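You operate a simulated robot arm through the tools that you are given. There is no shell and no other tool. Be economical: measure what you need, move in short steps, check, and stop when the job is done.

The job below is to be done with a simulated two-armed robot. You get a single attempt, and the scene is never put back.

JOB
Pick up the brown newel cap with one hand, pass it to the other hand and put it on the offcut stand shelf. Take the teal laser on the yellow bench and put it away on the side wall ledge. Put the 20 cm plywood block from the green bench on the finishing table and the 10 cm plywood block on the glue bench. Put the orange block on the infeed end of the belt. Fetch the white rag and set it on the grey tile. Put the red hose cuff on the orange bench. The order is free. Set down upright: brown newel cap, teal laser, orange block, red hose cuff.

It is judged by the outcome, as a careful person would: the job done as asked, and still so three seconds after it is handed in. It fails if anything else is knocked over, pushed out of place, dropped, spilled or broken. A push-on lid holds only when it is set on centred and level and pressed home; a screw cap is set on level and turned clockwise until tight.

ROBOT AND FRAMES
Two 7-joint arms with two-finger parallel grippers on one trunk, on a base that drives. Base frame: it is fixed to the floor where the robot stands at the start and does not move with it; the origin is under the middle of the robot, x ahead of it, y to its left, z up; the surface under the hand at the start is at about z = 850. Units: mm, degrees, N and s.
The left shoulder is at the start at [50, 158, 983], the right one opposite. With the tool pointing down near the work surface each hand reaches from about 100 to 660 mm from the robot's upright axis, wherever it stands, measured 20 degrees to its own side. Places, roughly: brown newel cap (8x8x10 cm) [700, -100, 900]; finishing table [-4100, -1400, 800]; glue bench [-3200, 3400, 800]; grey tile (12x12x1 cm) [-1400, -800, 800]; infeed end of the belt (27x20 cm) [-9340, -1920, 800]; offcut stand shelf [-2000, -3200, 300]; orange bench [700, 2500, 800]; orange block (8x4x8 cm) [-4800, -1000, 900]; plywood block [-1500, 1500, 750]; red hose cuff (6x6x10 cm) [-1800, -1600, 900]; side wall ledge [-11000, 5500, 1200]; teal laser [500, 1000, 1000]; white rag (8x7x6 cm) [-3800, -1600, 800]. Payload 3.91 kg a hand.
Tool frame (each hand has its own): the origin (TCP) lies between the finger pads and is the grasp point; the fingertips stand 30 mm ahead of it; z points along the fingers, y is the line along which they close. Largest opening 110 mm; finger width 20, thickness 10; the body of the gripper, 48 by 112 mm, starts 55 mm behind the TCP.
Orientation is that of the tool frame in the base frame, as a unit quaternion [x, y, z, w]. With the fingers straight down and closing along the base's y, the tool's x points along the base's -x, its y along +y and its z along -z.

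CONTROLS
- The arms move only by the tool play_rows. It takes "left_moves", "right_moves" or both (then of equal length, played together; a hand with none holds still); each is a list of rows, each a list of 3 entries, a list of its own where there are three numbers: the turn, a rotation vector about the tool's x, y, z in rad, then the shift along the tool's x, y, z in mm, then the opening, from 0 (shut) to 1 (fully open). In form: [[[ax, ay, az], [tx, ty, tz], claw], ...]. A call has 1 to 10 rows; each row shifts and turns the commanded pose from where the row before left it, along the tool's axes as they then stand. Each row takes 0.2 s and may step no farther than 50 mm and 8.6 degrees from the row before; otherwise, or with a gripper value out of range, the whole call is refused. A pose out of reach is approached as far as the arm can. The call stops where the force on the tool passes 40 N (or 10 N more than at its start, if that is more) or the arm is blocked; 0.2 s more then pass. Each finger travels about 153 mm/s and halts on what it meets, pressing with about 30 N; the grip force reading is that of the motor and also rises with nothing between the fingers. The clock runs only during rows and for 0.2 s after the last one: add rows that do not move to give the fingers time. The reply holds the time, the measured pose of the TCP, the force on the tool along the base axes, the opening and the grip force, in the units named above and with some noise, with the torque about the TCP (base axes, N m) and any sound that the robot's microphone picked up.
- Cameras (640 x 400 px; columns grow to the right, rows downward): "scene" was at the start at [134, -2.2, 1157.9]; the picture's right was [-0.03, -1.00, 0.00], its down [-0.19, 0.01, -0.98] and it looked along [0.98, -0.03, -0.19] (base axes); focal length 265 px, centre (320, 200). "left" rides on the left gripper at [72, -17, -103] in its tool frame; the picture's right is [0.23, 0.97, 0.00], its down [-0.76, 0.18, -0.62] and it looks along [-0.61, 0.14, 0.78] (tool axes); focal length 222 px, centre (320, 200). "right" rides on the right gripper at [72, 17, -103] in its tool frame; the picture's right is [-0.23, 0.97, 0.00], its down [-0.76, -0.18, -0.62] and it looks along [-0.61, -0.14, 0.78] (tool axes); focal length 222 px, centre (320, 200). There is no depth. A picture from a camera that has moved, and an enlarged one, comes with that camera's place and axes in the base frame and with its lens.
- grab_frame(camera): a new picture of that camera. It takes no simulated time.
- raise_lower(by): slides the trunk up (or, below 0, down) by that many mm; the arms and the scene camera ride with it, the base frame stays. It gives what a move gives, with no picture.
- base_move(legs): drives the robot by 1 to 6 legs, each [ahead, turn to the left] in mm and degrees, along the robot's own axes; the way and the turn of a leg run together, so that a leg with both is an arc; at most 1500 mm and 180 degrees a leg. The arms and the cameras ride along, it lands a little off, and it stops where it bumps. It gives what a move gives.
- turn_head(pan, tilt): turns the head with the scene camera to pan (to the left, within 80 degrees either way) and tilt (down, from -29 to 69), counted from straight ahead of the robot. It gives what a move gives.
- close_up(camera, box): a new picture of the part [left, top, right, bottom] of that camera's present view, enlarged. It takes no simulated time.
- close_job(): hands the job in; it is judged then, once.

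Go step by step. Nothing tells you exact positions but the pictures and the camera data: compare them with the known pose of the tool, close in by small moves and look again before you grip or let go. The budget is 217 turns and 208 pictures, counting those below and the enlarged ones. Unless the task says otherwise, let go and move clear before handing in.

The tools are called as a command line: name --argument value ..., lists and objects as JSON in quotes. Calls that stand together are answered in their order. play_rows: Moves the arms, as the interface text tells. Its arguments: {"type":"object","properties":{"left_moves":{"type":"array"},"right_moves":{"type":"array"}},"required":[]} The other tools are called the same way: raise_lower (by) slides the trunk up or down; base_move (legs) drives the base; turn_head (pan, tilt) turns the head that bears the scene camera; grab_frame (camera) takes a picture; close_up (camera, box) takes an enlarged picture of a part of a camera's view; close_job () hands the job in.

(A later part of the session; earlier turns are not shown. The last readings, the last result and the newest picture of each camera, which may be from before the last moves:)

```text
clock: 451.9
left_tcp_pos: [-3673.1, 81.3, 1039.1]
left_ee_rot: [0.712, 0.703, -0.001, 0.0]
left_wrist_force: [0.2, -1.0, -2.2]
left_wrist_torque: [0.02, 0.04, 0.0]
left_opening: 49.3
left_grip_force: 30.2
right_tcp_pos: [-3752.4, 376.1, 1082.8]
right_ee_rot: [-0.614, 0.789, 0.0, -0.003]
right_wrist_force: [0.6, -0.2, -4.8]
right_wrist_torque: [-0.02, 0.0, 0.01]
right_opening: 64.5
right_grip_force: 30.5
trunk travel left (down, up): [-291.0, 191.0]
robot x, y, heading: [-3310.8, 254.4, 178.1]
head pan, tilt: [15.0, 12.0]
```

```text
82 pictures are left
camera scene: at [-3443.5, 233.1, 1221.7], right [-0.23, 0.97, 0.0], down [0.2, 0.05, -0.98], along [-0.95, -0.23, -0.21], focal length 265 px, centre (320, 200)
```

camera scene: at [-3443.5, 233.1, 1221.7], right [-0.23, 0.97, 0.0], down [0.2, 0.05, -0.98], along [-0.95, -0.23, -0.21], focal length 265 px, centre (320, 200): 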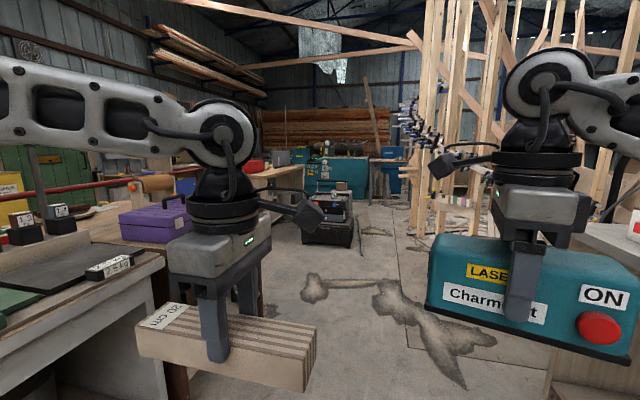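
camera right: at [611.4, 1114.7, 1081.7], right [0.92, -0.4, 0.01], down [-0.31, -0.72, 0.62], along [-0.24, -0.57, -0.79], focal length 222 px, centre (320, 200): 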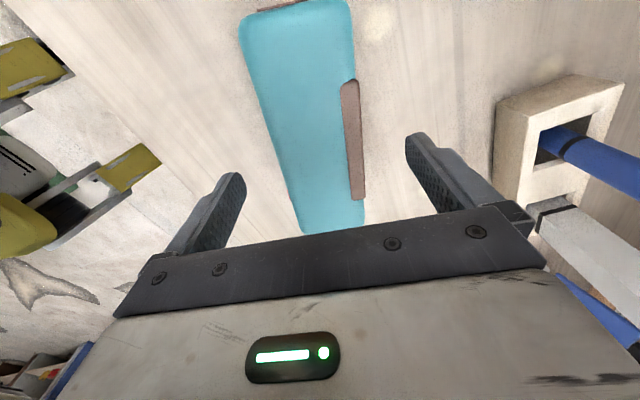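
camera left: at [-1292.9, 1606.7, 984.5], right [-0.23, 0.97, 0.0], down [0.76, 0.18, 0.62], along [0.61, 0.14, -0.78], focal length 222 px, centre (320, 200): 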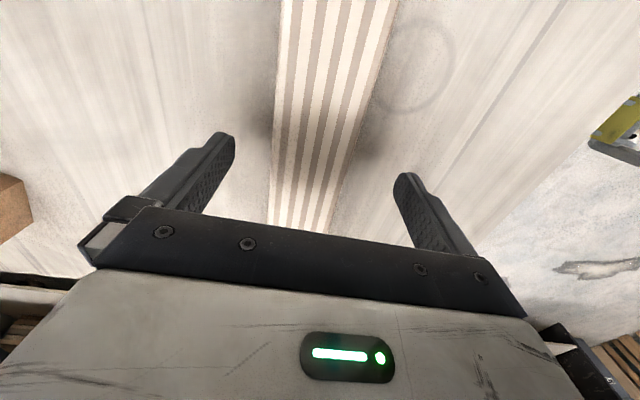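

base_move --legs '[[1350, 0]]'

turn_head --pan 70 --tilt 22

grab_frame --camera "scene"

```text
clock: 458.6
left_tcp_pos: [-5015.9, 103.3, 1039.5]
left_ee_rot: [0.706, 0.708, 0.0, -0.001]
left_wrist_force: [0.5, 0.2, -2.6]
left_wrist_torque: [0.0, 0.0, -0.04]
left_opening: 49.6
left_grip_force: 30.6
right_tcp_pos: [-5098.6, 396.5, 1081.5]
right_ee_rot: [-0.62, 0.784, 0.0, -0.004]
right_wrist_force: [0.1, 0.2, -5.1]
right_wrist_torque: [0.03, 0.01, 0.03]
right_opening: 64.5
right_grip_force: 30.1
trunk travel left (down, up): [-291.0, 191.0]
robot x, y, heading: [-4659.7, 282.8, 179.5]
head pan, tilt: [15.0, 12.0]
```

```text
clock: 459.9
left_tcp_pos: [-5013.8, 104.1, 1039.4]
left_ee_rot: [0.706, 0.708, 0.0, 0.0]
left_wrist_force: [1.3, 0.1, -1.9]
left_wrist_torque: [0.02, -0.01, -0.01]
left_opening: 49.4
left_grip_force: 30.2
right_tcp_pos: [-5099.2, 397.1, 1082.1]
right_ee_rot: [-0.621, 0.784, 0.0, -0.004]
right_wrist_force: [0.4, -0.9, -4.6]
right_wrist_torque: [-0.02, 0.02, -0.01]
right_opening: 64.4
right_grip_force: 30.0
trunk travel left (down, up): [-291.0, 191.0]
robot x, y, heading: [-4653.7, 279.2, 179.4]
head pan, tilt: [70.0, 22.0]
```

```text
81 pictures are left
camera scene: at [-4730.6, 194.1, 1205.5], right [-0.94, 0.35, 0.0], down [0.13, 0.35, -0.93], along [-0.33, -0.87, -0.37], focal length 265 px, centre (320, 200)
```

scene: 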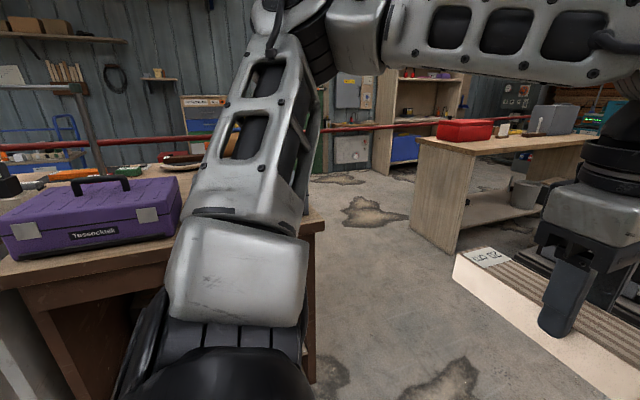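

The table's west end is at x≈-4990 with open floor beyond. I'll drive around to stand west of it, facing east.

base_move --legs '[[0, 31], [1050, 0], [0, 60], [800, 0], [0, 90]]'

turn_head --pan 0 --tilt 22

grab_frame --camera "scene"

```text
clock: 477.2
left_tcp_pos: [-5206.7, -822.4, 1039.3]
left_ee_rot: [0.735, -0.678, -0.001, -0.001]
left_wrist_force: [-0.3, 0.2, -2.0]
left_wrist_torque: [-0.05, 0.03, 0.0]
left_opening: 49.3
left_grip_force: 30.5
right_tcp_pos: [-5098.5, -1110.6, 1083.2]
right_ee_rot: [0.759, 0.651, 0.004, 0.0]
right_wrist_force: [-0.2, 0.4, -5.3]
right_wrist_torque: [0.02, -0.01, 0.02]
right_opening: 64.2
right_grip_force: 29.4
trunk travel left (down, up): [-291.0, 191.0]
robot x, y, heading: [-5547.9, -1025.5, 3.6]
head pan, tilt: [70.0, 22.0]
```

```text
clock: 478.6
left_tcp_pos: [-5207.3, -823.8, 1039.8]
left_ee_rot: [0.735, -0.678, 0.0, 0.0]
left_wrist_force: [0.7, 0.1, -2.8]
left_wrist_torque: [-0.05, -0.02, 0.01]
left_opening: 49.7
left_grip_force: 30.3
right_tcp_pos: [-5100.0, -1109.6, 1082.5]
right_ee_rot: [0.759, 0.651, 0.004, -0.001]
right_wrist_force: [-0.6, 0.0, -5.2]
right_wrist_torque: [-0.01, 0.04, -0.04]
right_opening: 63.7
right_grip_force: 29.9
trunk travel left (down, up): [-291.0, 191.0]
robot x, y, heading: [-5548.3, -1027.0, 3.9]
head pan, tilt: [0.0, 22.0]
```

```text
80 pictures are left
camera scene: at [-5414.5, -1019.3, 1205.5], right [0.07, -1.0, 0.0], down [-0.37, -0.03, -0.93], along [0.92, 0.06, -0.38], focal length 265 px, centre (320, 200)
```

scene: 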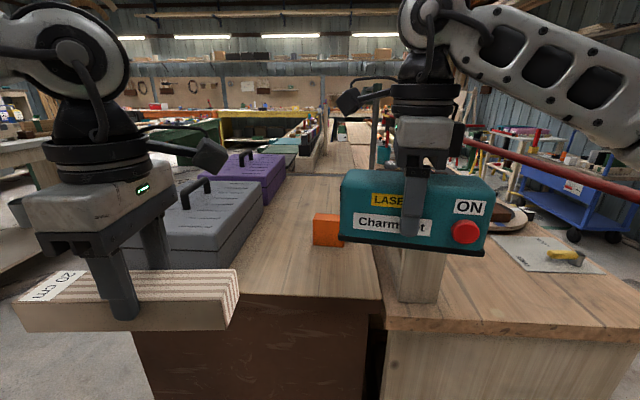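

The orange block stands near the west end of the brown table (straight ahead). First I'll shift south to put the 20 cm block on the finishing table's free west end.

base_move --legs '[[0, -93], [450, 0], [0, 90]]'

turn_head --pan 0 --tilt 28

grab_frame --camera "scene"

```text
clock: 489.2
left_tcp_pos: [-5194.5, -1287.6, 1039.8]
left_ee_rot: [0.732, -0.682, 0.0, 0.001]
left_wrist_force: [0.9, 0.3, -2.1]
left_wrist_torque: [0.01, 0.05, -0.02]
left_opening: 49.4
left_grip_force: 30.1
right_tcp_pos: [-5091.0, -1574.5, 1082.5]
right_ee_rot: [0.763, 0.647, 0.004, 0.0]
right_wrist_force: [0.3, -0.4, -5.2]
right_wrist_torque: [0.01, 0.02, 0.01]
right_opening: 63.9
right_grip_force: 30.5
trunk travel left (down, up): [-291.0, 191.0]
robot x, y, heading: [-5540.9, -1487.5, 2.9]
head pan, tilt: [0.0, 22.0]
```

```text
clock: 489.9
left_tcp_pos: [-5196.0, -1286.8, 1040.3]
left_ee_rot: [0.732, -0.682, 0.001, 0.0]
left_wrist_force: [0.1, -0.9, -2.2]
left_wrist_torque: [-0.02, 0.0, 0.0]
left_opening: 49.3
left_grip_force: 30.4
right_tcp_pos: [-5090.0, -1575.1, 1081.1]
right_ee_rot: [0.763, 0.647, 0.004, 0.0]
right_wrist_force: [-0.2, -0.1, -5.7]
right_wrist_torque: [0.0, 0.01, -0.02]
right_opening: 63.9
right_grip_force: 29.9
trunk travel left (down, up): [-291.0, 191.0]
robot x, y, heading: [-5535.9, -1491.8, 3.1]
head pan, tilt: [0.0, 28.0]
```

```text
79 pictures are left
camera scene: at [-5406.4, -1481.2, 1195.9], right [0.05, -1.0, 0.0], down [-0.47, -0.03, -0.88], along [0.88, 0.05, -0.47], focal length 265 px, centre (320, 200)
```

scene: 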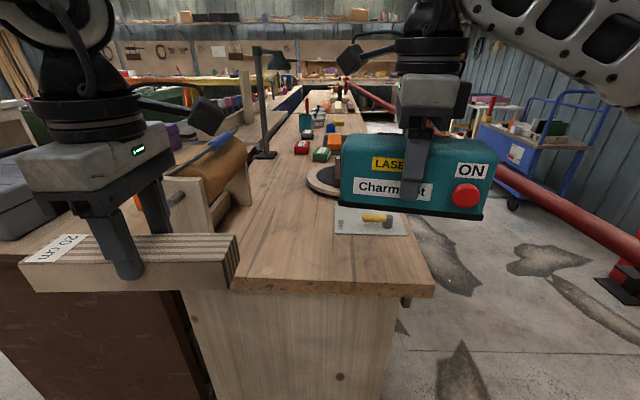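

The free west strip of the finishing table is around [-4945, -1480]. I'll move the laser out to the right, drive 100 mm closer and bring the block over the spot.

play_rows --right_moves '[[[0, 0, 0], [-38, -10, -10], 0.4], [[0, 0, 0], [-38, -10, -10], 0.4], [[0, 0, 0], [-38, -10, -10], 0.4], [[0, 0, 0], [-38, -10, -10], 0.4], [[0, 0, 0], [-38, -10, -10], 0.4]]'

base_move --legs '[[100, 0]]'

play_rows --left_moves '[[[0, 0, 0], [40.6, -27.2, 0], 0.25], [[0, 0, 0], [40.6, -27.2, 0], 0.25], [[0, 0, 0], [40.6, -27.2, 0], 0.25], [[0, 0, 0], [40.6, -27.2, 0], 0.25], [[0, 0, 0], [40.6, -27.2, 10], 0.25], [[0, 0, 0], [0, 0, 45], 0.25], [[0, 0, 0], [0, 0, 45], 0.25], [[0, 0, 0], [0, 0, 0], 0.25]]'

grab_frame --camera "scene"

```text
clock: 491.1
left_tcp_pos: [-5195.4, -1288.4, 1039.0]
left_ee_rot: [0.731, -0.682, 0.0, 0.0]
left_wrist_force: [0.4, 0.3, -2.4]
left_wrist_torque: [-0.01, -0.01, -0.02]
left_opening: 49.7
left_grip_force: 30.2
right_tcp_pos: [-5173.6, -1758.9, 1130.1]
right_ee_rot: [0.763, 0.647, 0.004, 0.001]
right_wrist_force: [0.2, 0.2, -4.7]
right_wrist_torque: [0.03, -0.03, 0.0]
right_opening: 64.2
right_grip_force: 30.4
trunk travel left (down, up): [-291.0, 191.0]
robot x, y, heading: [-5540.3, -1490.8, 3.1]
head pan, tilt: [0.0, 28.0]
```

```text
clock: 492.2
left_tcp_pos: [-5096.1, -1283.1, 1038.5]
left_ee_rot: [0.732, -0.682, 0.0, 0.0]
left_wrist_force: [0.2, 1.0, -1.5]
left_wrist_torque: [-0.03, 0.02, 0.01]
left_opening: 49.4
left_grip_force: 29.5
right_tcp_pos: [-5074.1, -1752.5, 1130.5]
right_ee_rot: [0.762, 0.647, 0.004, 0.001]
right_wrist_force: [1.0, 1.1, -4.9]
right_wrist_torque: [0.02, 0.02, 0.03]
right_opening: 64.0
right_grip_force: 29.9
trunk travel left (down, up): [-291.0, 191.0]
robot x, y, heading: [-5441.8, -1479.5, 3.4]
head pan, tilt: [0.0, 28.0]
```

```text
clock: 494.0
left_tcp_pos: [-5045.2, -1344.9, 951.4]
left_ee_rot: [0.731, -0.682, -0.001, 0.0]
left_wrist_force: [-0.9, 0.1, -2.0]
left_wrist_torque: [-0.01, -0.01, -0.02]
left_opening: 49.3
left_grip_force: 30.0
left hand out of reach, approached as far as the arm can: row 2, 3, 4, 5
right_tcp_pos: [-5074.6, -1752.6, 1130.4]
right_ee_rot: [0.763, 0.646, 0.004, 0.0]
right_wrist_force: [0.4, 0.5, -5.8]
right_wrist_torque: [0.02, 0.02, -0.05]
right_opening: 64.1
right_grip_force: 29.8
trunk travel left (down, up): [-291.0, 191.0]
robot x, y, heading: [-5440.5, -1481.9, 2.9]
head pan, tilt: [0.0, 28.0]
```

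```text
78 pictures are left
camera scene: at [-5308.2, -1476.1, 1195.9], right [0.05, -1.0, 0.0], down [-0.47, -0.03, -0.88], along [0.88, 0.05, -0.47], focal length 265 px, centre (320, 200)
```

scene: 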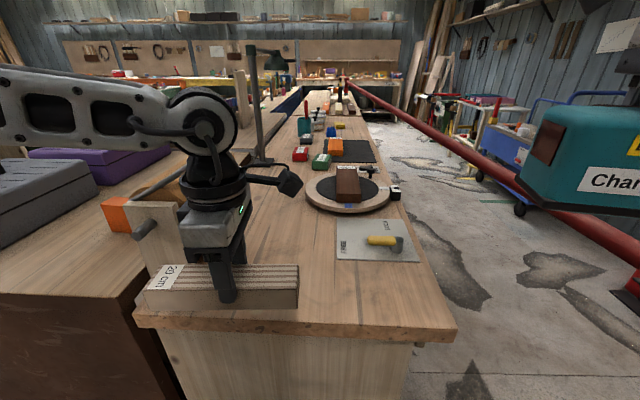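

The left arm's reach is limited here; a small base turn to the right plus 70 mm forward brings the block over the table.

base_move --legs '[[0, -10], [70, 0]]'

grab_frame --camera "left"

grab_frame --camera "scene"

```text
clock: 495.7
left_tcp_pos: [-4959.0, -1423.3, 952.4]
left_ee_rot: [-0.669, 0.743, 0.0, 0.0]
left_wrist_force: [0.2, -0.8, -3.1]
left_wrist_torque: [-0.05, 0.03, 0.0]
left_opening: 49.6
left_grip_force: 30.2
right_tcp_pos: [-5058.8, -1820.3, 1130.5]
right_ee_rot: [0.816, 0.577, 0.003, 0.001]
right_wrist_force: [0.7, -0.3, -4.7]
right_wrist_torque: [0.05, 0.02, 0.0]
right_opening: 63.5
right_grip_force: 30.3
trunk travel left (down, up): [-291.0, 191.0]
robot x, y, heading: [-5376.6, -1492.4, -6.8]
head pan, tilt: [0.0, 28.0]
```

```text
77 pictures are left
camera left: at [-4949.4, -1497.2, 1055.1], right [-0.99, -0.12, 0.0], down [-0.1, 0.78, 0.62], along [-0.08, 0.62, -0.78], focal length 222 px, centre (320, 200)
```

left: 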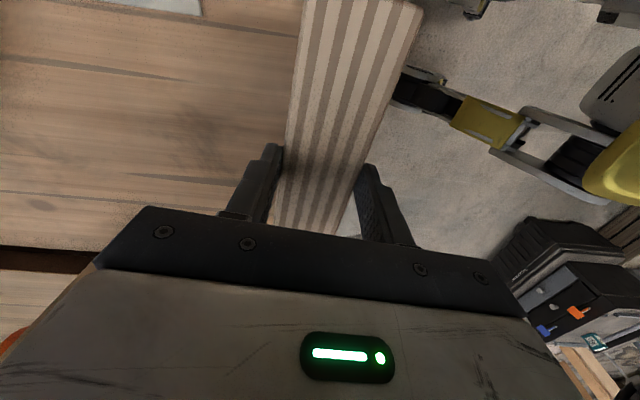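

```text
76 pictures are left
camera scene: at [-5240.5, -1507.4, 1195.7], right [-0.12, -0.99, 0.0], down [-0.47, 0.06, -0.88], along [0.88, -0.11, -0.47], focal length 265 px, centre (320, 200)
```

scene: 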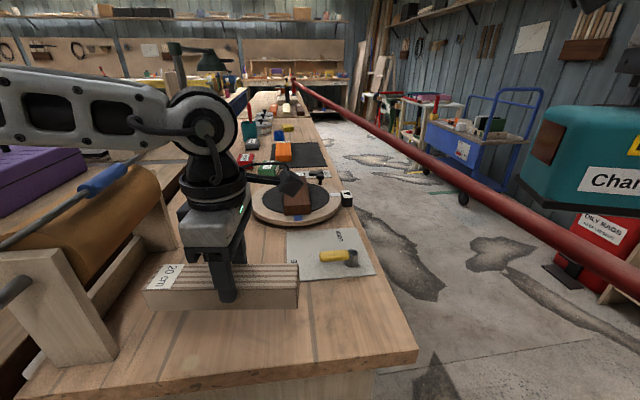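

Moving in 20 mm more, then lowering to contact.

base_move --legs '[[20, 0]]'

play_rows --left_moves '[[[0, 0, 0], [0, 0, 40], 0.25], [[0, 0, 0], [0, 0, 30], 0.25], [[0, 0, 0], [0, 0, 15], 0.25], [[0, 0, 0], [0, 0, 10], 0.25], [[0, 0, 0], [0, 0, 8], 0.25], [[0, 0, 0], [0, 0, 5], 0.25], [[0, 0, 0], [0, 0, 0], 0.25]]'

grab_frame --camera "scene"

```text
clock: 496.5
left_tcp_pos: [-4940.1, -1426.5, 951.5]
left_ee_rot: [-0.668, 0.744, 0.0, 0.0]
left_wrist_force: [0.2, 0.3, -2.1]
left_wrist_torque: [-0.01, 0.02, 0.01]
left_opening: 49.4
left_grip_force: 30.3
right_tcp_pos: [-5039.5, -1822.2, 1129.1]
right_ee_rot: [0.816, 0.577, 0.004, 0.001]
right_wrist_force: [0.0, -1.2, -6.0]
right_wrist_torque: [0.02, -0.03, 0.02]
right_opening: 63.7
right_grip_force: 29.6
trunk travel left (down, up): [-291.0, 191.0]
robot x, y, heading: [-5349.4, -1492.7, -7.2]
head pan, tilt: [0.0, 28.0]
```

```text
clock: 498.1
left_tcp_pos: [-4942.2, -1420.6, 851.1]
left_ee_rot: [-0.669, 0.743, -0.005, 0.002]
left_wrist_force: [3.8, -5.9, 26.8]
left_wrist_torque: [-0.14, 0.06, 0.01]
left_opening: 49.6
left_grip_force: 30.1
left hand out of reach, approached as far as the arm can: row 4, 5
right_tcp_pos: [-5040.5, -1823.9, 1131.0]
right_ee_rot: [0.816, 0.578, 0.005, 0.0]
right_wrist_force: [0.1, 0.9, -5.1]
right_wrist_torque: [0.02, 0.0, 0.01]
right_opening: 63.8
right_grip_force: 30.1
trunk travel left (down, up): [-291.0, 191.0]
robot x, y, heading: [-5355.5, -1495.8, -7.2]
head pan, tilt: [0.0, 28.0]
```

```text
75 pictures are left
camera scene: at [-5223.4, -1510.6, 1196.2], right [-0.12, -0.99, 0.0], down [-0.46, 0.06, -0.88], along [0.88, -0.11, -0.47], focal length 265 px, centre (320, 200)
```

scene: 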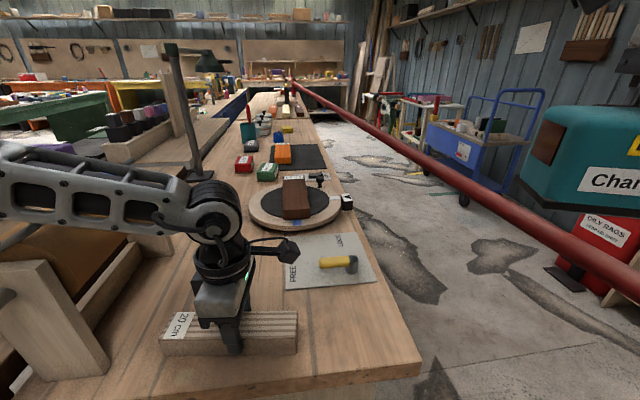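

The block is on the table. Releasing and lifting.

play_rows --left_moves '[[[0, 0, 0], [0, 0, -2], 0.25], [[0, 0, 0], [0, 0, 0], 0.75], [[0, 0, 0], [0, 0, 0], 0.75], [[0, 0, 0], [0, 0, -30], 0.75], [[0, 0, 0], [0, 0, -45], 0.75], [[0, 0, 0], [0, 0, -45], 0.75], [[0, 0, 0], [0, 0, -45], 0.75], [[0, 0, 0], [-30, 20, -20], 0.75], [[0, 0, 0], [-30, 20, 0], 0.75]]'

base_move --legs '[[-200, 0]]'

grab_frame --camera "scene"

```text
clock: 500.1
left_tcp_pos: [-4975.0, -1355.5, 1037.2]
left_ee_rot: [-0.668, 0.744, 0.0, 0.0]
left_wrist_force: [0.4, 0.0, -0.4]
left_wrist_torque: [0.01, 0.0, 0.02]
left_opening: 82.7
left_grip_force: 0.0
right_tcp_pos: [-5040.7, -1823.4, 1130.4]
right_ee_rot: [0.817, 0.577, 0.005, 0.001]
right_wrist_force: [-0.2, 1.1, -4.1]
right_wrist_torque: [0.04, 0.0, -0.04]
right_opening: 63.8
right_grip_force: 29.6
trunk travel left (down, up): [-291.0, 191.0]
robot x, y, heading: [-5353.5, -1494.1, -7.1]
head pan, tilt: [0.0, 28.0]
```

```text
clock: 501.7
left_tcp_pos: [-5174.4, -1332.4, 1036.9]
left_ee_rot: [-0.667, 0.745, 0.0, 0.0]
left_wrist_force: [0.0, 0.4, 0.6]
left_wrist_torque: [-0.01, -0.05, 0.0]
left_opening: 82.5
left_grip_force: 0.0
right_tcp_pos: [-5240.8, -1798.3, 1128.7]
right_ee_rot: [0.818, 0.576, 0.005, 0.002]
right_wrist_force: [0.6, 0.0, -4.0]
right_wrist_torque: [0.0, -0.01, 0.01]
right_opening: 63.8
right_grip_force: 29.5
trunk travel left (down, up): [-291.0, 191.0]
robot x, y, heading: [-5551.1, -1470.0, -7.3]
head pan, tilt: [0.0, 28.0]
```

```text
74 pictures are left
camera scene: at [-5421.8, -1485.5, 1196.0], right [-0.12, -0.99, 0.0], down [-0.47, 0.06, -0.88], along [0.88, -0.11, -0.47], focal length 265 px, centre (320, 200)
```

scene: 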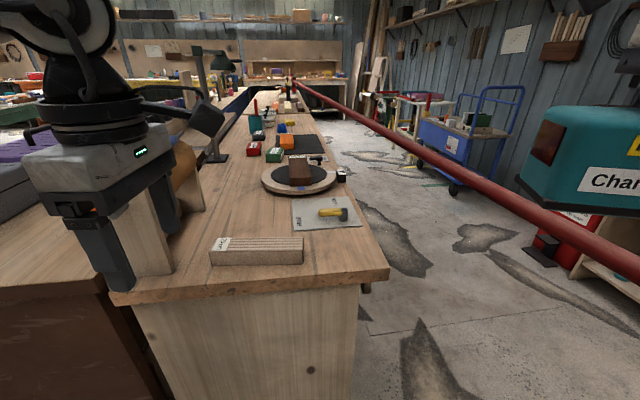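

The 20 cm block lies well on the finishing table. Moving north again to the orange block.

base_move --legs '[[0, 97], [400, 0], [0, -90]]'

turn_head --pan 0 --tilt 28

close_up --camera "scene" --box '[200, 100, 520, 300]'

```text
clock: 512.1
left_tcp_pos: [-5178.1, -891.2, 1035.8]
left_ee_rot: [-0.699, 0.715, 0.001, 0.0]
left_wrist_force: [-0.6, 0.0, 0.2]
left_wrist_torque: [-0.01, 0.02, 0.01]
left_opening: 82.7
left_grip_force: 0.1
right_tcp_pos: [-5202.9, -1361.9, 1129.7]
right_ee_rot: [0.792, 0.611, 0.004, 0.0]
right_wrist_force: [0.0, -0.2, -5.1]
right_wrist_torque: [0.02, 0.02, -0.02]
right_opening: 63.9
right_grip_force: 30.2
trunk travel left (down, up): [-291.0, 191.0]
robot x, y, heading: [-5547.3, -1064.5, -2.2]
head pan, tilt: [0.0, 28.0]
```

```text
clock: 512.7
left_tcp_pos: [-5179.1, -890.0, 1038.0]
left_ee_rot: [-0.7, 0.714, 0.001, 0.0]
left_wrist_force: [-0.4, 0.0, 0.1]
left_wrist_torque: [0.01, 0.02, 0.03]
left_opening: 82.3
left_grip_force: 0.1
right_tcp_pos: [-5203.8, -1360.9, 1128.9]
right_ee_rot: [0.791, 0.612, 0.003, 0.001]
right_wrist_force: [-0.6, 0.5, -5.0]
right_wrist_torque: [0.0, -0.02, -0.03]
right_opening: 63.9
right_grip_force: 30.9
trunk travel left (down, up): [-291.0, 191.0]
robot x, y, heading: [-5546.5, -1062.6, -2.0]
head pan, tilt: [0.0, 28.0]
```

```text
2.00 times, centred on (360, 200) of scene
camera zoom: at [-5411.5, -1065.3, 1195.9], right [-0.04, -1.0, 0.0], down [-0.47, 0.02, -0.88], along [0.88, -0.03, -0.47], focal length 530 px, centre (240, 200)
```

zoom: 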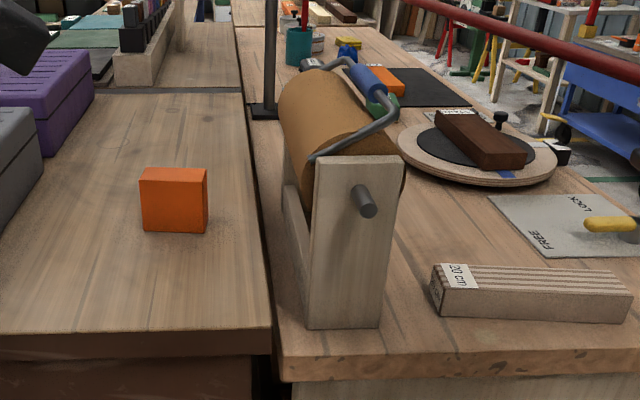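

The orange block stands free near [-4800, -998]. I'll rotate the left hand back to its normal yaw for better reach.

play_rows --left_moves '[[[0, 0, 0.143], [0, 0, 0], 1], [[0, 0, 0.143], [0, 0, 0], 1], [[0, 0, 0.143], [0, 0, 0], 1], [[0, 0, 0.143], [0, 0, 0], 1], [[0, 0, 0.143], [0, 0, 0], 1], [[0, 0, 0.143], [0, 0, 0], 1], [[0, 0, 0.143], [0, 0, 0], 1], [[0, 0, 0.143], [0, 0, 0], 1], [[0, 0, 0.143], [0, 0, 0], 1], [[0, 0, 0.143], [0, 0, 0], 1]]'

base_move --legs '[[0, 2], [180, 0]]'

play_rows --left_moves '[[[0, 0, 0.141], [0, 0, 0], 1], [[0, 0, 0], [-35, -25, 0], 1], [[0, 0, 0], [-35, -25, 0], 1], [[0, 0, 0], [-35, -25, 0], 1], [[0, 0, 0], [0, 0, 0], 1]]'

grab_frame --camera "left"

```text
clock: 514.9
left_tcp_pos: [-5178.7, -890.1, 1036.3]
left_ee_rot: [-0.058, 0.998, 0.0, -0.001]
left_wrist_force: [0.0, 1.2, 0.3]
left_wrist_torque: [-0.05, -0.01, 0.01]
left_opening: 110.1
left_grip_force: 0.2
right_tcp_pos: [-5203.8, -1360.6, 1129.9]
right_ee_rot: [0.791, 0.612, 0.004, 0.001]
right_wrist_force: [0.0, 0.2, -4.6]
right_wrist_torque: [0.03, 0.01, -0.01]
right_opening: 63.8
right_grip_force: 30.2
trunk travel left (down, up): [-291.0, 191.0]
robot x, y, heading: [-5545.2, -1063.1, -2.1]
head pan, tilt: [0.0, 28.0]
```

```text
clock: 516.8
left_tcp_pos: [-5008.0, -875.5, 1036.2]
left_ee_rot: [-0.08, 0.997, 0.0, 0.001]
left_wrist_force: [0.2, -0.3, 0.0]
left_wrist_torque: [0.02, 0.02, 0.03]
left_opening: 109.7
left_grip_force: 0.1
right_tcp_pos: [-5013.7, -1347.9, 1129.6]
right_ee_rot: [0.778, 0.628, 0.004, 0.001]
right_wrist_force: [0.1, 0.5, -5.5]
right_wrist_torque: [-0.01, -0.02, 0.0]
right_opening: 63.8
right_grip_force: 30.1
trunk travel left (down, up): [-291.0, 191.0]
robot x, y, heading: [-5366.3, -1057.7, 0.3]
head pan, tilt: [0.0, 28.0]
```

```text
clock: 518.0
left_tcp_pos: [-4930.7, -926.3, 1037.2]
left_ee_rot: [-0.012, 1.0, 0.0, 0.0]
left_wrist_force: [0.1, -0.4, 0.2]
left_wrist_torque: [-0.01, 0.02, -0.01]
left_opening: 109.9
left_grip_force: 0.1
left hand out of reach, approached as far as the arm can: row 4
right_tcp_pos: [-5012.5, -1346.4, 1129.3]
right_ee_rot: [0.779, 0.628, 0.003, 0.001]
right_wrist_force: [1.0, 0.5, -4.4]
right_wrist_torque: [0.03, 0.01, 0.0]
right_opening: 63.9
right_grip_force: 30.0
trunk travel left (down, up): [-291.0, 191.0]
robot x, y, heading: [-5369.0, -1055.5, 0.5]
head pan, tilt: [0.0, 28.0]
```

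```text
72 pictures are left
camera left: at [-5002.5, -944.8, 1139.7], right [-0.25, 0.97, 0.0], down [0.76, 0.2, 0.62], along [0.6, 0.16, -0.78], focal length 222 px, centre (320, 200)
```

left: 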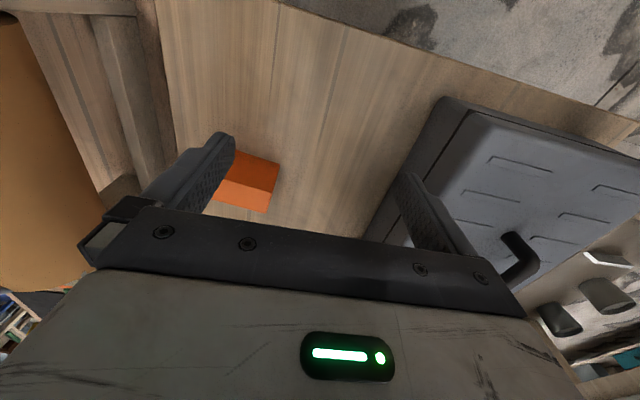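

Orange block: base z≈821, centre ≈[-4783, -999], ~82 mm wide along y. Moving closer and over it.

base_move --legs '[[30, 0]]'

play_rows --left_moves '[[[0, 0, 0], [0, -25, 35], 1], [[0, 0, 0], [-20, -25, 25], 1], [[0, 0, 0], [-35, -24, 10], 1], [[0, 0, 0], [-35, 0, 0], 1], [[0, 0, 0], [-30, 0, 0], 1], [[0, 0, 0], [0, 0, 0], 1]]'

grab_frame --camera "left"

grab_frame --camera "scene"

```text
clock: 518.8
left_tcp_pos: [-4901.1, -926.9, 1037.5]
left_ee_rot: [-0.01, 1.0, 0.0, 0.0]
left_wrist_force: [-0.3, -0.8, -0.2]
left_wrist_torque: [-0.03, 0.0, 0.0]
left_opening: 109.9
left_grip_force: 0.0
right_tcp_pos: [-4983.0, -1347.1, 1130.9]
right_ee_rot: [0.779, 0.627, 0.005, 0.0]
right_wrist_force: [0.6, 0.0, -4.4]
right_wrist_torque: [0.0, 0.03, 0.04]
right_opening: 63.9
right_grip_force: 30.1
trunk travel left (down, up): [-291.0, 191.0]
robot x, y, heading: [-5338.0, -1060.0, 0.2]
head pan, tilt: [0.0, 28.0]
```

```text
clock: 520.2
left_tcp_pos: [-4846.1, -894.8, 986.4]
left_ee_rot: [-0.011, 1.0, -0.001, 0.0]
left_wrist_force: [0.4, -0.4, 0.2]
left_wrist_torque: [0.03, 0.0, 0.03]
left_opening: 110.1
left_grip_force: 0.0
left hand out of reach, approached as far as the arm can: row 1, 2, 3, 4, 5
right_tcp_pos: [-4983.7, -1347.1, 1128.6]
right_ee_rot: [0.779, 0.627, 0.004, 0.001]
right_wrist_force: [0.0, -0.1, -5.1]
right_wrist_torque: [0.01, -0.02, -0.05]
right_opening: 63.8
right_grip_force: 30.5
trunk travel left (down, up): [-291.0, 191.0]
robot x, y, heading: [-5337.0, -1060.4, 0.3]
head pan, tilt: [0.0, 28.0]
```

```text
71 pictures are left
camera left: at [-4918.5, -913.2, 1089.6], right [-0.25, 0.97, 0.0], down [0.76, 0.2, 0.62], along [0.61, 0.15, -0.78], focal length 222 px, centre (320, 200)
```

left: 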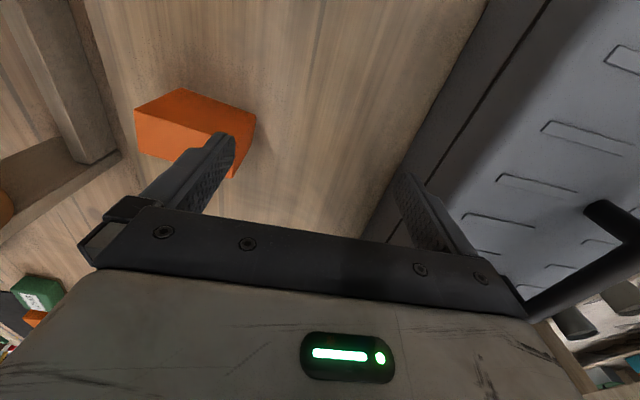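

```text
70 pictures are left
camera scene: at [-5203.5, -1059.6, 1195.9], right [0.0, -1.0, 0.0], down [-0.47, 0.0, -0.88], along [0.88, 0.0, -0.47], focal length 265 px, centre (320, 200)
```

scene: 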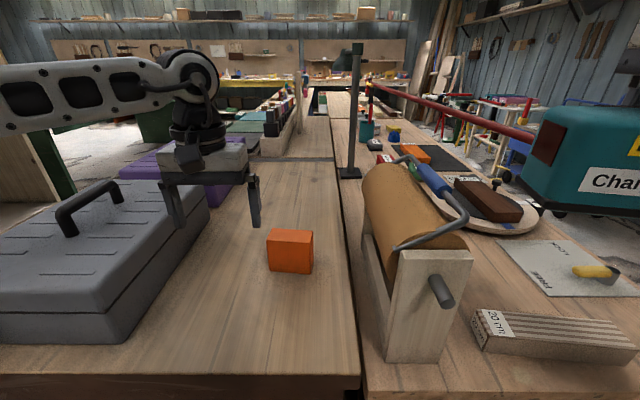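

The arm can't move further inward, so I'll rotate the base right by 12° instead, which swings the hand over the block and away from the grey toolbox.

base_move --legs '[[0, -12]]'

play_rows --left_moves '[[[0, 0, -0.1], [0, 0, 0], 1], [[0, 0, -0.1], [0, 0, 0], 1], [[0, 0, 0], [-20, 0, 10], 1], [[0, 0, 0], [-20, 0, 10], 1], [[0, 0, 0], [0, 0, 0], 1]]'

grab_frame --camera "left"

```text
clock: 521.4
left_tcp_pos: [-4822.4, -1004.3, 987.4]
left_ee_rot: [0.097, 0.995, -0.001, 0.002]
left_wrist_force: [-0.1, -0.1, -1.1]
left_wrist_torque: [-0.01, 0.02, -0.01]
left_opening: 110.1
left_grip_force: 0.1
right_tcp_pos: [-5053.2, -1416.1, 1129.9]
right_ee_rot: [0.842, 0.54, 0.004, 0.0]
right_wrist_force: [0.0, -0.9, -5.1]
right_wrist_torque: [0.01, 0.0, 0.02]
right_opening: 63.9
right_grip_force: 30.2
trunk travel left (down, up): [-291.0, 191.0]
robot x, y, heading: [-5334.9, -1058.0, -12.0]
head pan, tilt: [0.0, 28.0]
```

```text
clock: 522.6
left_tcp_pos: [-4794.5, -985.2, 964.9]
left_ee_rot: [-0.002, 1.0, -0.001, 0.001]
left_wrist_force: [-0.4, 0.2, 0.0]
left_wrist_torque: [0.01, 0.0, -0.02]
left_opening: 110.0
left_grip_force: 0.1
left hand out of reach, approached as far as the arm can: row 3, 4
right_tcp_pos: [-5053.0, -1414.7, 1130.4]
right_ee_rot: [0.841, 0.541, 0.003, 0.001]
right_wrist_force: [-0.1, -0.2, -4.4]
right_wrist_torque: [0.03, -0.02, 0.0]
right_opening: 63.7
right_grip_force: 30.4
trunk travel left (down, up): [-291.0, 191.0]
robot x, y, heading: [-5336.9, -1058.9, -12.2]
head pan, tilt: [0.0, 28.0]
```

```text
69 pictures are left
camera left: at [-4867.5, -1002.8, 1068.1], right [-0.23, 0.97, 0.0], down [0.76, 0.19, 0.62], along [0.61, 0.14, -0.78], focal length 222 px, centre (320, 200)
```

left: 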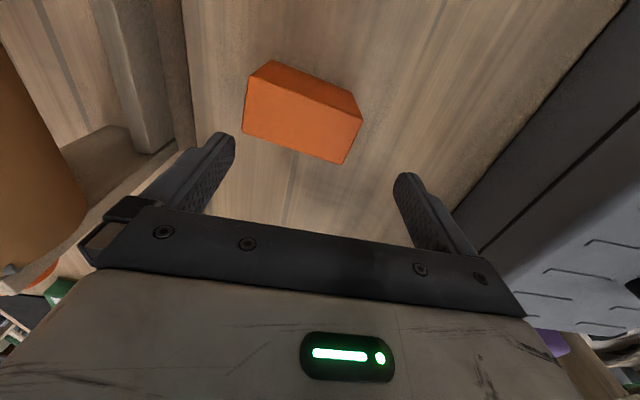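

Top face measured: centre [-4805, -1003], yaw about -7°. Small base turn and tool yaw to align.

base_move --legs '[[0, -2.2]]'

play_rows --left_moves '[[[0, 0, 0.094], [8, 0, 0], 1], [[0, 0, 0], [0, 0, 0], 1]]'

grab_frame --camera "left"

```text
clock: 523.4
left_tcp_pos: [-4793.2, -1008.7, 965.2]
left_ee_rot: [0.017, 1.0, -0.001, 0.001]
left_wrist_force: [-0.4, 0.5, -0.4]
left_wrist_torque: [0.01, -0.01, 0.03]
left_opening: 110.1
left_grip_force: 0.1
right_tcp_pos: [-5067.0, -1427.2, 1129.2]
right_ee_rot: [0.852, 0.524, 0.004, 0.001]
right_wrist_force: [-0.6, -0.7, -4.5]
right_wrist_torque: [0.05, -0.02, -0.01]
right_opening: 64.1
right_grip_force: 30.1
trunk travel left (down, up): [-291.0, 191.0]
robot x, y, heading: [-5336.1, -1059.0, -14.2]
head pan, tilt: [0.0, 28.0]
```

```text
clock: 524.0
left_tcp_pos: [-4799.8, -1006.2, 965.5]
left_ee_rot: [0.065, 0.998, -0.002, 0.001]
left_wrist_force: [1.0, -0.2, -0.3]
left_wrist_torque: [0.0, -0.01, 0.01]
left_opening: 109.9
left_grip_force: 0.0
right_tcp_pos: [-5068.1, -1426.8, 1129.6]
right_ee_rot: [0.852, 0.524, 0.003, 0.001]
right_wrist_force: [1.0, 0.8, -4.5]
right_wrist_torque: [0.04, -0.03, 0.0]
right_opening: 64.2
right_grip_force: 29.8
trunk travel left (down, up): [-291.0, 191.0]
robot x, y, heading: [-5336.2, -1055.6, -14.2]
head pan, tilt: [0.0, 28.0]
```

```text
68 pictures are left
camera left: at [-4874.2, -1013.4, 1068.4], right [-0.1, 0.99, 0.0], down [0.78, 0.08, 0.63], along [0.62, 0.06, -0.78], focal length 222 px, centre (320, 200)
```

left: 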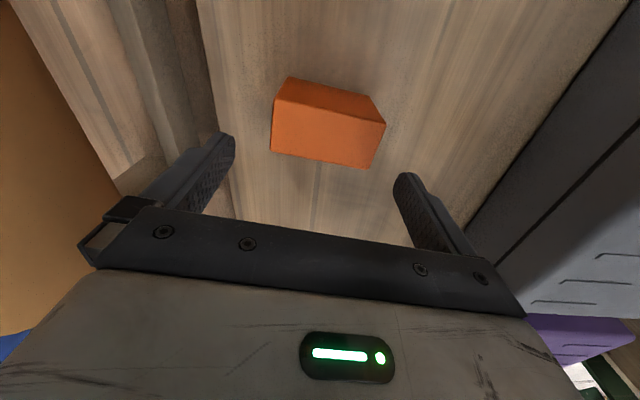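

Aligned. Lowering around the block and closing.

play_rows --left_moves '[[[0, 0, 0], [7, 3, 20], 1], [[0, 0, 0], [0, 0, 30], 1], [[0, 0, 0], [0, 0, 25], 1], [[0, 0, 0], [0, 0, 15], 1], [[0, 0, 0], [0, 0, 0], 1]]'

grab_frame --camera "left"

```text
clock: 525.2
left_tcp_pos: [-4806.5, -1000.6, 875.7]
left_ee_rot: [0.064, 0.998, -0.002, 0.002]
left_wrist_force: [-0.1, 0.0, 0.5]
left_wrist_torque: [0.0, -0.01, 0.01]
left_opening: 110.0
left_grip_force: 0.1
right_tcp_pos: [-5067.0, -1426.4, 1129.7]
right_ee_rot: [0.852, 0.524, 0.004, 0.001]
right_wrist_force: [0.3, 0.1, -5.5]
right_wrist_torque: [0.03, -0.01, 0.02]
right_opening: 64.0
right_grip_force: 29.6
trunk travel left (down, up): [-291.0, 191.0]
robot x, y, heading: [-5334.5, -1062.9, -14.6]
head pan, tilt: [0.0, 28.0]
```

```text
67 pictures are left
camera left: at [-4881.0, -1008.6, 978.2], right [-0.1, 0.99, 0.0], down [0.78, 0.08, 0.63], along [0.62, 0.06, -0.78], focal length 222 px, centre (320, 200)
```

left: 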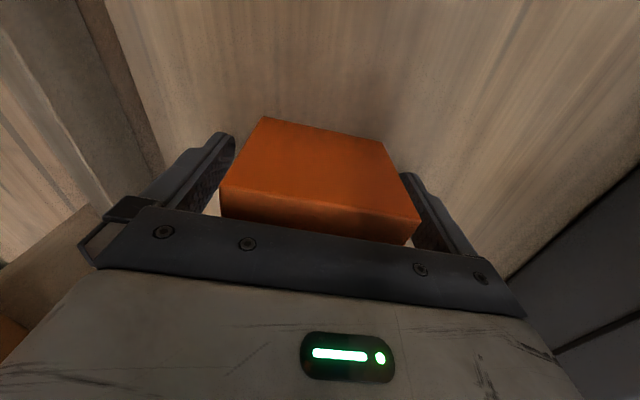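

play_rows --left_moves '[[[0, 0, 0], [0, 0, 0], 0.5], [[0, 0, 0], [0, 0, 0], 0.5], [[0, 0, 0], [0, 0, 0], 0.5], [[0, 0, 0], [0, 0, -20], 0.5], [[0, 0, 0], [0, 0, -40], 0.5], [[0, 0, 0], [0, 0, -45], 0.5], [[0, 0, 0], [0, 0, -45], 0.5], [[0, 0, 0], [20, 0, -20], 0.5]]'

base_move --legs '[[-250, 0]]'

grab_frame --camera "scene"

```text
clock: 527.0
left_tcp_pos: [-4827.9, -1002.6, 1043.5]
left_ee_rot: [0.063, 0.998, -0.002, 0.001]
left_wrist_force: [-0.5, -0.5, -0.4]
left_wrist_torque: [0.02, 0.0, 0.01]
left_opening: 79.9
left_grip_force: 29.3
right_tcp_pos: [-5067.3, -1426.8, 1129.8]
right_ee_rot: [0.852, 0.524, 0.003, 0.001]
right_wrist_force: [0.2, -0.1, -5.3]
right_wrist_torque: [0.01, -0.01, 0.0]
right_opening: 63.9
right_grip_force: 29.8
trunk travel left (down, up): [-291.0, 191.0]
robot x, y, heading: [-5338.8, -1063.2, -14.3]
head pan, tilt: [0.0, 28.0]
```

```text
clock: 528.8
left_tcp_pos: [-5069.1, -942.7, 1042.7]
left_ee_rot: [0.065, 0.998, -0.002, 0.001]
left_wrist_force: [0.4, -0.2, -0.8]
left_wrist_torque: [0.03, 0.01, -0.02]
left_opening: 79.7
left_grip_force: 30.1
right_tcp_pos: [-5310.5, -1364.4, 1130.0]
right_ee_rot: [0.853, 0.523, 0.003, 0.001]
right_wrist_force: [-0.7, -0.5, -5.1]
right_wrist_torque: [0.03, 0.03, 0.02]
right_opening: 63.8
right_grip_force: 29.8
trunk travel left (down, up): [-291.0, 191.0]
robot x, y, heading: [-5578.1, -1000.0, -14.6]
head pan, tilt: [0.0, 28.0]
```

```text
66 pictures are left
camera scene: at [-5449.4, -1031.1, 1195.9], right [-0.25, -0.97, 0.0], down [-0.45, 0.12, -0.88], along [0.86, -0.22, -0.47], focal length 265 px, centre (320, 200)
```

scene: 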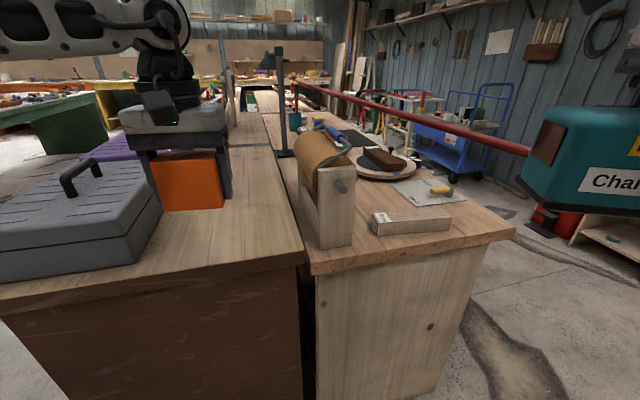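

Orange block securely held. Now turn west and look for the way to the belt.

base_move --legs '[[-100, 0], [0, 180], [0, 10]]'

turn_head --pan 0 --tilt 10

grab_frame --camera "scene"

```text
clock: 537.8
left_tcp_pos: [-6181.3, -1061.5, 1043.2]
left_ee_rot: [0.999, -0.033, -0.002, -0.002]
left_wrist_force: [-0.2, 0.2, -0.8]
left_wrist_torque: [0.02, 0.02, 0.01]
left_opening: 79.6
left_grip_force: 30.2
right_tcp_pos: [-5967.6, -623.2, 1130.0]
right_ee_rot: [-0.548, 0.836, 0.001, -0.003]
right_wrist_force: [1.1, -0.6, -4.6]
right_wrist_torque: [0.02, 0.0, 0.01]
right_opening: 63.8
right_grip_force: 30.4
trunk travel left (down, up): [-291.0, 191.0]
robot x, y, heading: [-5675.9, -971.4, 169.3]
head pan, tilt: [0.0, 28.0]
```

```text
clock: 538.6
left_tcp_pos: [-6181.8, -1060.9, 1041.2]
left_ee_rot: [0.999, -0.032, -0.001, -0.002]
left_wrist_force: [0.1, -0.1, -1.0]
left_wrist_torque: [0.01, -0.03, 0.01]
left_opening: 79.7
left_grip_force: 30.2
right_tcp_pos: [-5967.9, -623.3, 1130.1]
right_ee_rot: [-0.548, 0.837, 0.0, -0.003]
right_wrist_force: [0.6, 0.1, -4.4]
right_wrist_torque: [-0.01, 0.01, 0.0]
right_opening: 63.9
right_grip_force: 29.9
trunk travel left (down, up): [-291.0, 191.0]
robot x, y, heading: [-5676.7, -975.5, 169.0]
head pan, tilt: [0.0, 10.0]
```

```text
65 pictures are left
camera scene: at [-5806.7, -947.0, 1225.0], right [0.19, 0.98, 0.0], down [0.17, -0.03, -0.98], along [-0.97, 0.19, -0.17], focal length 265 px, centre (320, 200)
```

scene: 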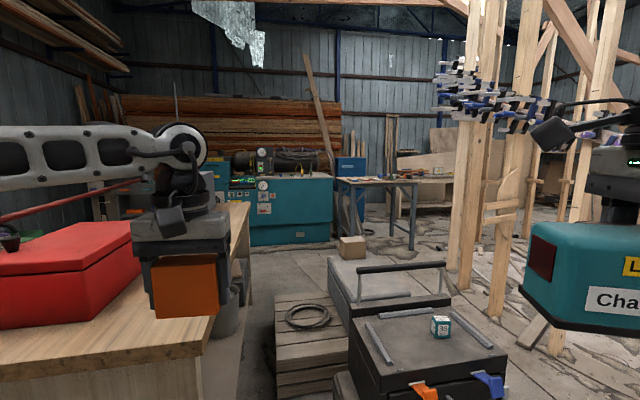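

The gap south of the crates is too narrow; I'll go around north of them, then look for the belt.

base_move --legs '[[0, -51], [1370, 0], [0, 62], [1400, 0]]'

turn_head --pan 35 --tilt 12

grab_frame --camera "scene"

```text
clock: 546.0
left_tcp_pos: [-6546.7, 273.4, 1041.8]
left_ee_rot: [0.89, -0.457, -0.001, -0.001]
left_wrist_force: [-0.5, -0.8, -1.2]
left_wrist_torque: [0.01, -0.03, 0.01]
left_opening: 79.7
left_grip_force: 29.7
right_tcp_pos: [-6073.9, 387.0, 1128.4]
right_ee_rot: [-0.14, 0.99, 0.0, -0.002]
right_wrist_force: [-0.2, -0.1, -4.5]
right_wrist_torque: [0.01, -0.01, 0.02]
right_opening: 64.2
right_grip_force: 30.5
trunk travel left (down, up): [-291.0, 191.0]
robot x, y, heading: [-6096.9, -27.5, 118.9]
head pan, tilt: [0.0, 10.0]
stopped in leg 2: the robot was blocked; the commanded pose is now the measured one
```

```text
clock: 547.0
left_tcp_pos: [-6542.9, 273.5, 1042.3]
left_ee_rot: [0.889, -0.459, -0.003, -0.002]
left_wrist_force: [0.0, -0.8, -2.3]
left_wrist_torque: [-0.03, 0.02, 0.0]
left_opening: 79.4
left_grip_force: 29.7
right_tcp_pos: [-6070.8, 388.1, 1129.3]
right_ee_rot: [-0.139, 0.99, 0.0, -0.004]
right_wrist_force: [0.7, 0.2, -5.3]
right_wrist_torque: [-0.02, 0.04, 0.02]
right_opening: 64.1
right_grip_force: 29.6
trunk travel left (down, up): [-291.0, 191.0]
robot x, y, heading: [-6097.3, -26.2, 118.9]
head pan, tilt: [35.0, 12.0]
```

```text
64 pictures are left
camera scene: at [-6197.7, 51.8, 1221.8], right [0.44, 0.9, 0.0], down [0.19, -0.09, -0.98], along [-0.88, 0.43, -0.21], focal length 265 px, centre (320, 200)
```

scene: 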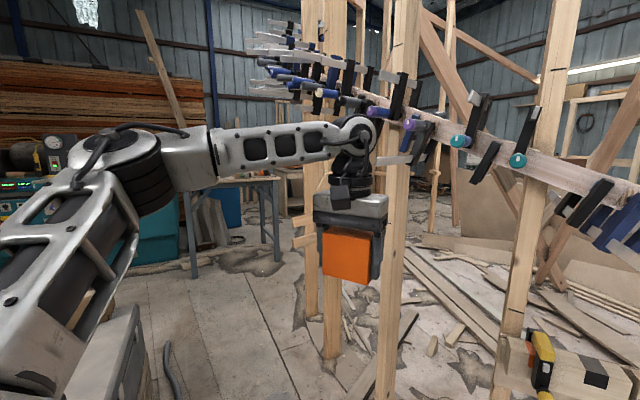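

The base is blocked by something. Looking down around it.

turn_head --pan 25 --tilt 50

grab_frame --camera "scene"

turn_head --pan -45 --tilt 45

grab_frame --camera "scene"

```text
clock: 548.0
left_tcp_pos: [-6543.9, 275.1, 1042.3]
left_ee_rot: [0.889, -0.458, -0.002, -0.002]
left_wrist_force: [-1.1, 0.1, -2.3]
left_wrist_torque: [0.02, -0.01, 0.01]
left_opening: 79.7
left_grip_force: 30.4
right_tcp_pos: [-6070.3, 388.2, 1129.8]
right_ee_rot: [-0.139, 0.99, 0.001, -0.004]
right_wrist_force: [0.2, -0.1, -4.7]
right_wrist_torque: [-0.03, 0.02, -0.02]
right_opening: 64.0
right_grip_force: 30.1
trunk travel left (down, up): [-291.0, 191.0]
robot x, y, heading: [-6097.7, -29.3, 119.0]
head pan, tilt: [25.0, 50.0]
```

```text
63 pictures are left
camera scene: at [-6176.3, 56.0, 1163.2], right [0.59, 0.81, 0.0], down [0.62, -0.45, -0.64], along [-0.52, 0.38, -0.77], focal length 265 px, centre (320, 200)
```

scene: 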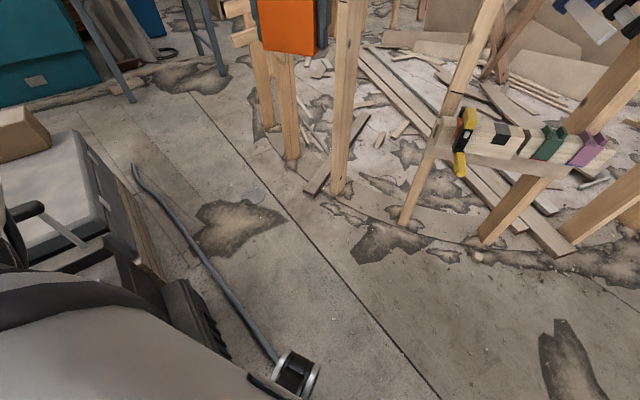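

```text
clock: 549.4
left_tcp_pos: [-6543.4, 274.4, 1042.9]
left_ee_rot: [0.889, -0.459, -0.003, -0.002]
left_wrist_force: [-0.4, -0.7, 0.0]
left_wrist_torque: [0.0, 0.03, -0.01]
left_opening: 79.6
left_grip_force: 30.1
right_tcp_pos: [-6071.7, 388.9, 1128.4]
right_ee_rot: [-0.139, 0.99, 0.001, -0.004]
right_wrist_force: [0.4, 0.9, -5.7]
right_wrist_torque: [-0.02, 0.02, -0.01]
right_opening: 64.1
right_grip_force: 29.5
trunk travel left (down, up): [-291.0, 191.0]
robot x, y, heading: [-6095.0, -24.4, 118.8]
head pan, tilt: [-45.0, 45.0]
```

```text
62 pictures are left
camera scene: at [-6091.5, 88.6, 1170.1], right [0.96, -0.28, 0.0], down [-0.2, -0.68, -0.71], along [0.2, 0.68, -0.71], focal length 265 px, centre (320, 200)
```

scene: 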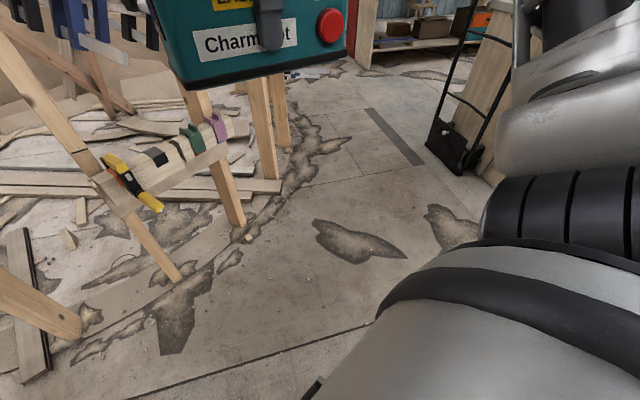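

Route north is tight (crates, a bar on the floor, and the stud frame with clamps). A safer way is the south aisle beside the hose. I'll raise the trunk so both hands clear the hose, then back out and take that route.

raise_lower --by 185

base_move --legs '[[-1080, 0], [0, 151], [960, 0], [0, -82]]'

turn_head --pan 0 --tilt 15

grab_frame --camera "scene"

```text
clock: 551.5
left_tcp_pos: [-6543.3, 274.4, 1227.9]
left_ee_rot: [0.889, -0.458, -0.002, -0.002]
left_wrist_force: [-0.3, -0.1, -0.2]
left_wrist_torque: [0.03, -0.04, 0.01]
left_opening: 79.5
left_grip_force: 30.1
right_tcp_pos: [-6070.8, 388.2, 1313.1]
right_ee_rot: [-0.139, 0.99, -0.001, -0.005]
right_wrist_force: [-0.4, 0.6, -4.4]
right_wrist_torque: [0.01, 0.01, -0.01]
right_opening: 63.8
right_grip_force: 30.0
trunk travel left (down, up): [-476.0, 6.0]
robot x, y, heading: [-6096.2, -26.1, 118.7]
head pan, tilt: [-45.0, 45.0]
```

```text
clock: 571.6
left_tcp_pos: [-5985.0, -2266.2, 1228.2]
left_ee_rot: [0.993, 0.121, -0.003, 0.001]
left_wrist_force: [0.0, -0.7, -1.9]
left_wrist_torque: [0.03, -0.04, -0.01]
left_opening: 79.7
left_grip_force: 30.1
right_tcp_pos: [-5916.4, -1785.4, 1312.3]
right_ee_rot: [-0.672, 0.74, -0.002, -0.004]
right_wrist_force: [-0.1, -0.6, -4.9]
right_wrist_torque: [-0.07, 0.04, -0.01]
right_opening: 63.6
right_grip_force: 29.9
trunk travel left (down, up): [-476.0, 6.0]
robot x, y, heading: [-5541.5, -1959.6, -172.9]
head pan, tilt: [-45.0, 45.0]
```

```text
clock: 572.7
left_tcp_pos: [-5984.9, -2266.3, 1227.2]
left_ee_rot: [0.993, 0.121, -0.002, 0.001]
left_wrist_force: [0.2, -0.1, -1.1]
left_wrist_torque: [0.01, -0.05, 0.0]
left_opening: 79.9
left_grip_force: 29.7
right_tcp_pos: [-5916.1, -1784.0, 1313.9]
right_ee_rot: [-0.672, 0.741, -0.003, -0.005]
right_wrist_force: [0.0, 0.5, -5.4]
right_wrist_torque: [-0.08, -0.05, 0.0]
right_opening: 63.8
right_grip_force: 30.0
trunk travel left (down, up): [-476.0, 6.0]
robot x, y, heading: [-5541.1, -1957.8, -172.7]
head pan, tilt: [0.0, 15.0]
```

```text
61 pictures are left
camera scene: at [-5672.8, -1976.4, 1401.8], right [-0.13, 0.99, 0.0], down [0.26, 0.03, -0.97], along [-0.96, -0.12, -0.26], focal length 265 px, centre (320, 200)
```

scene: 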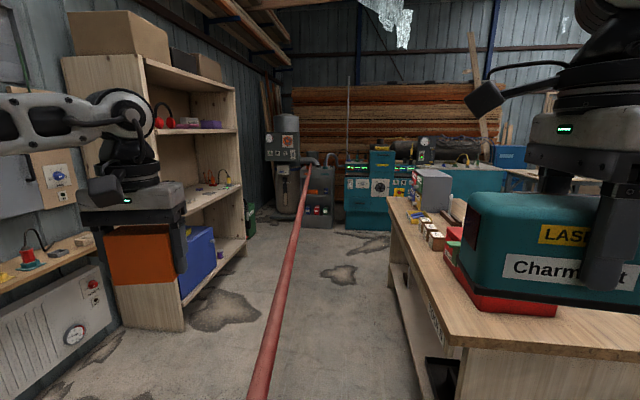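

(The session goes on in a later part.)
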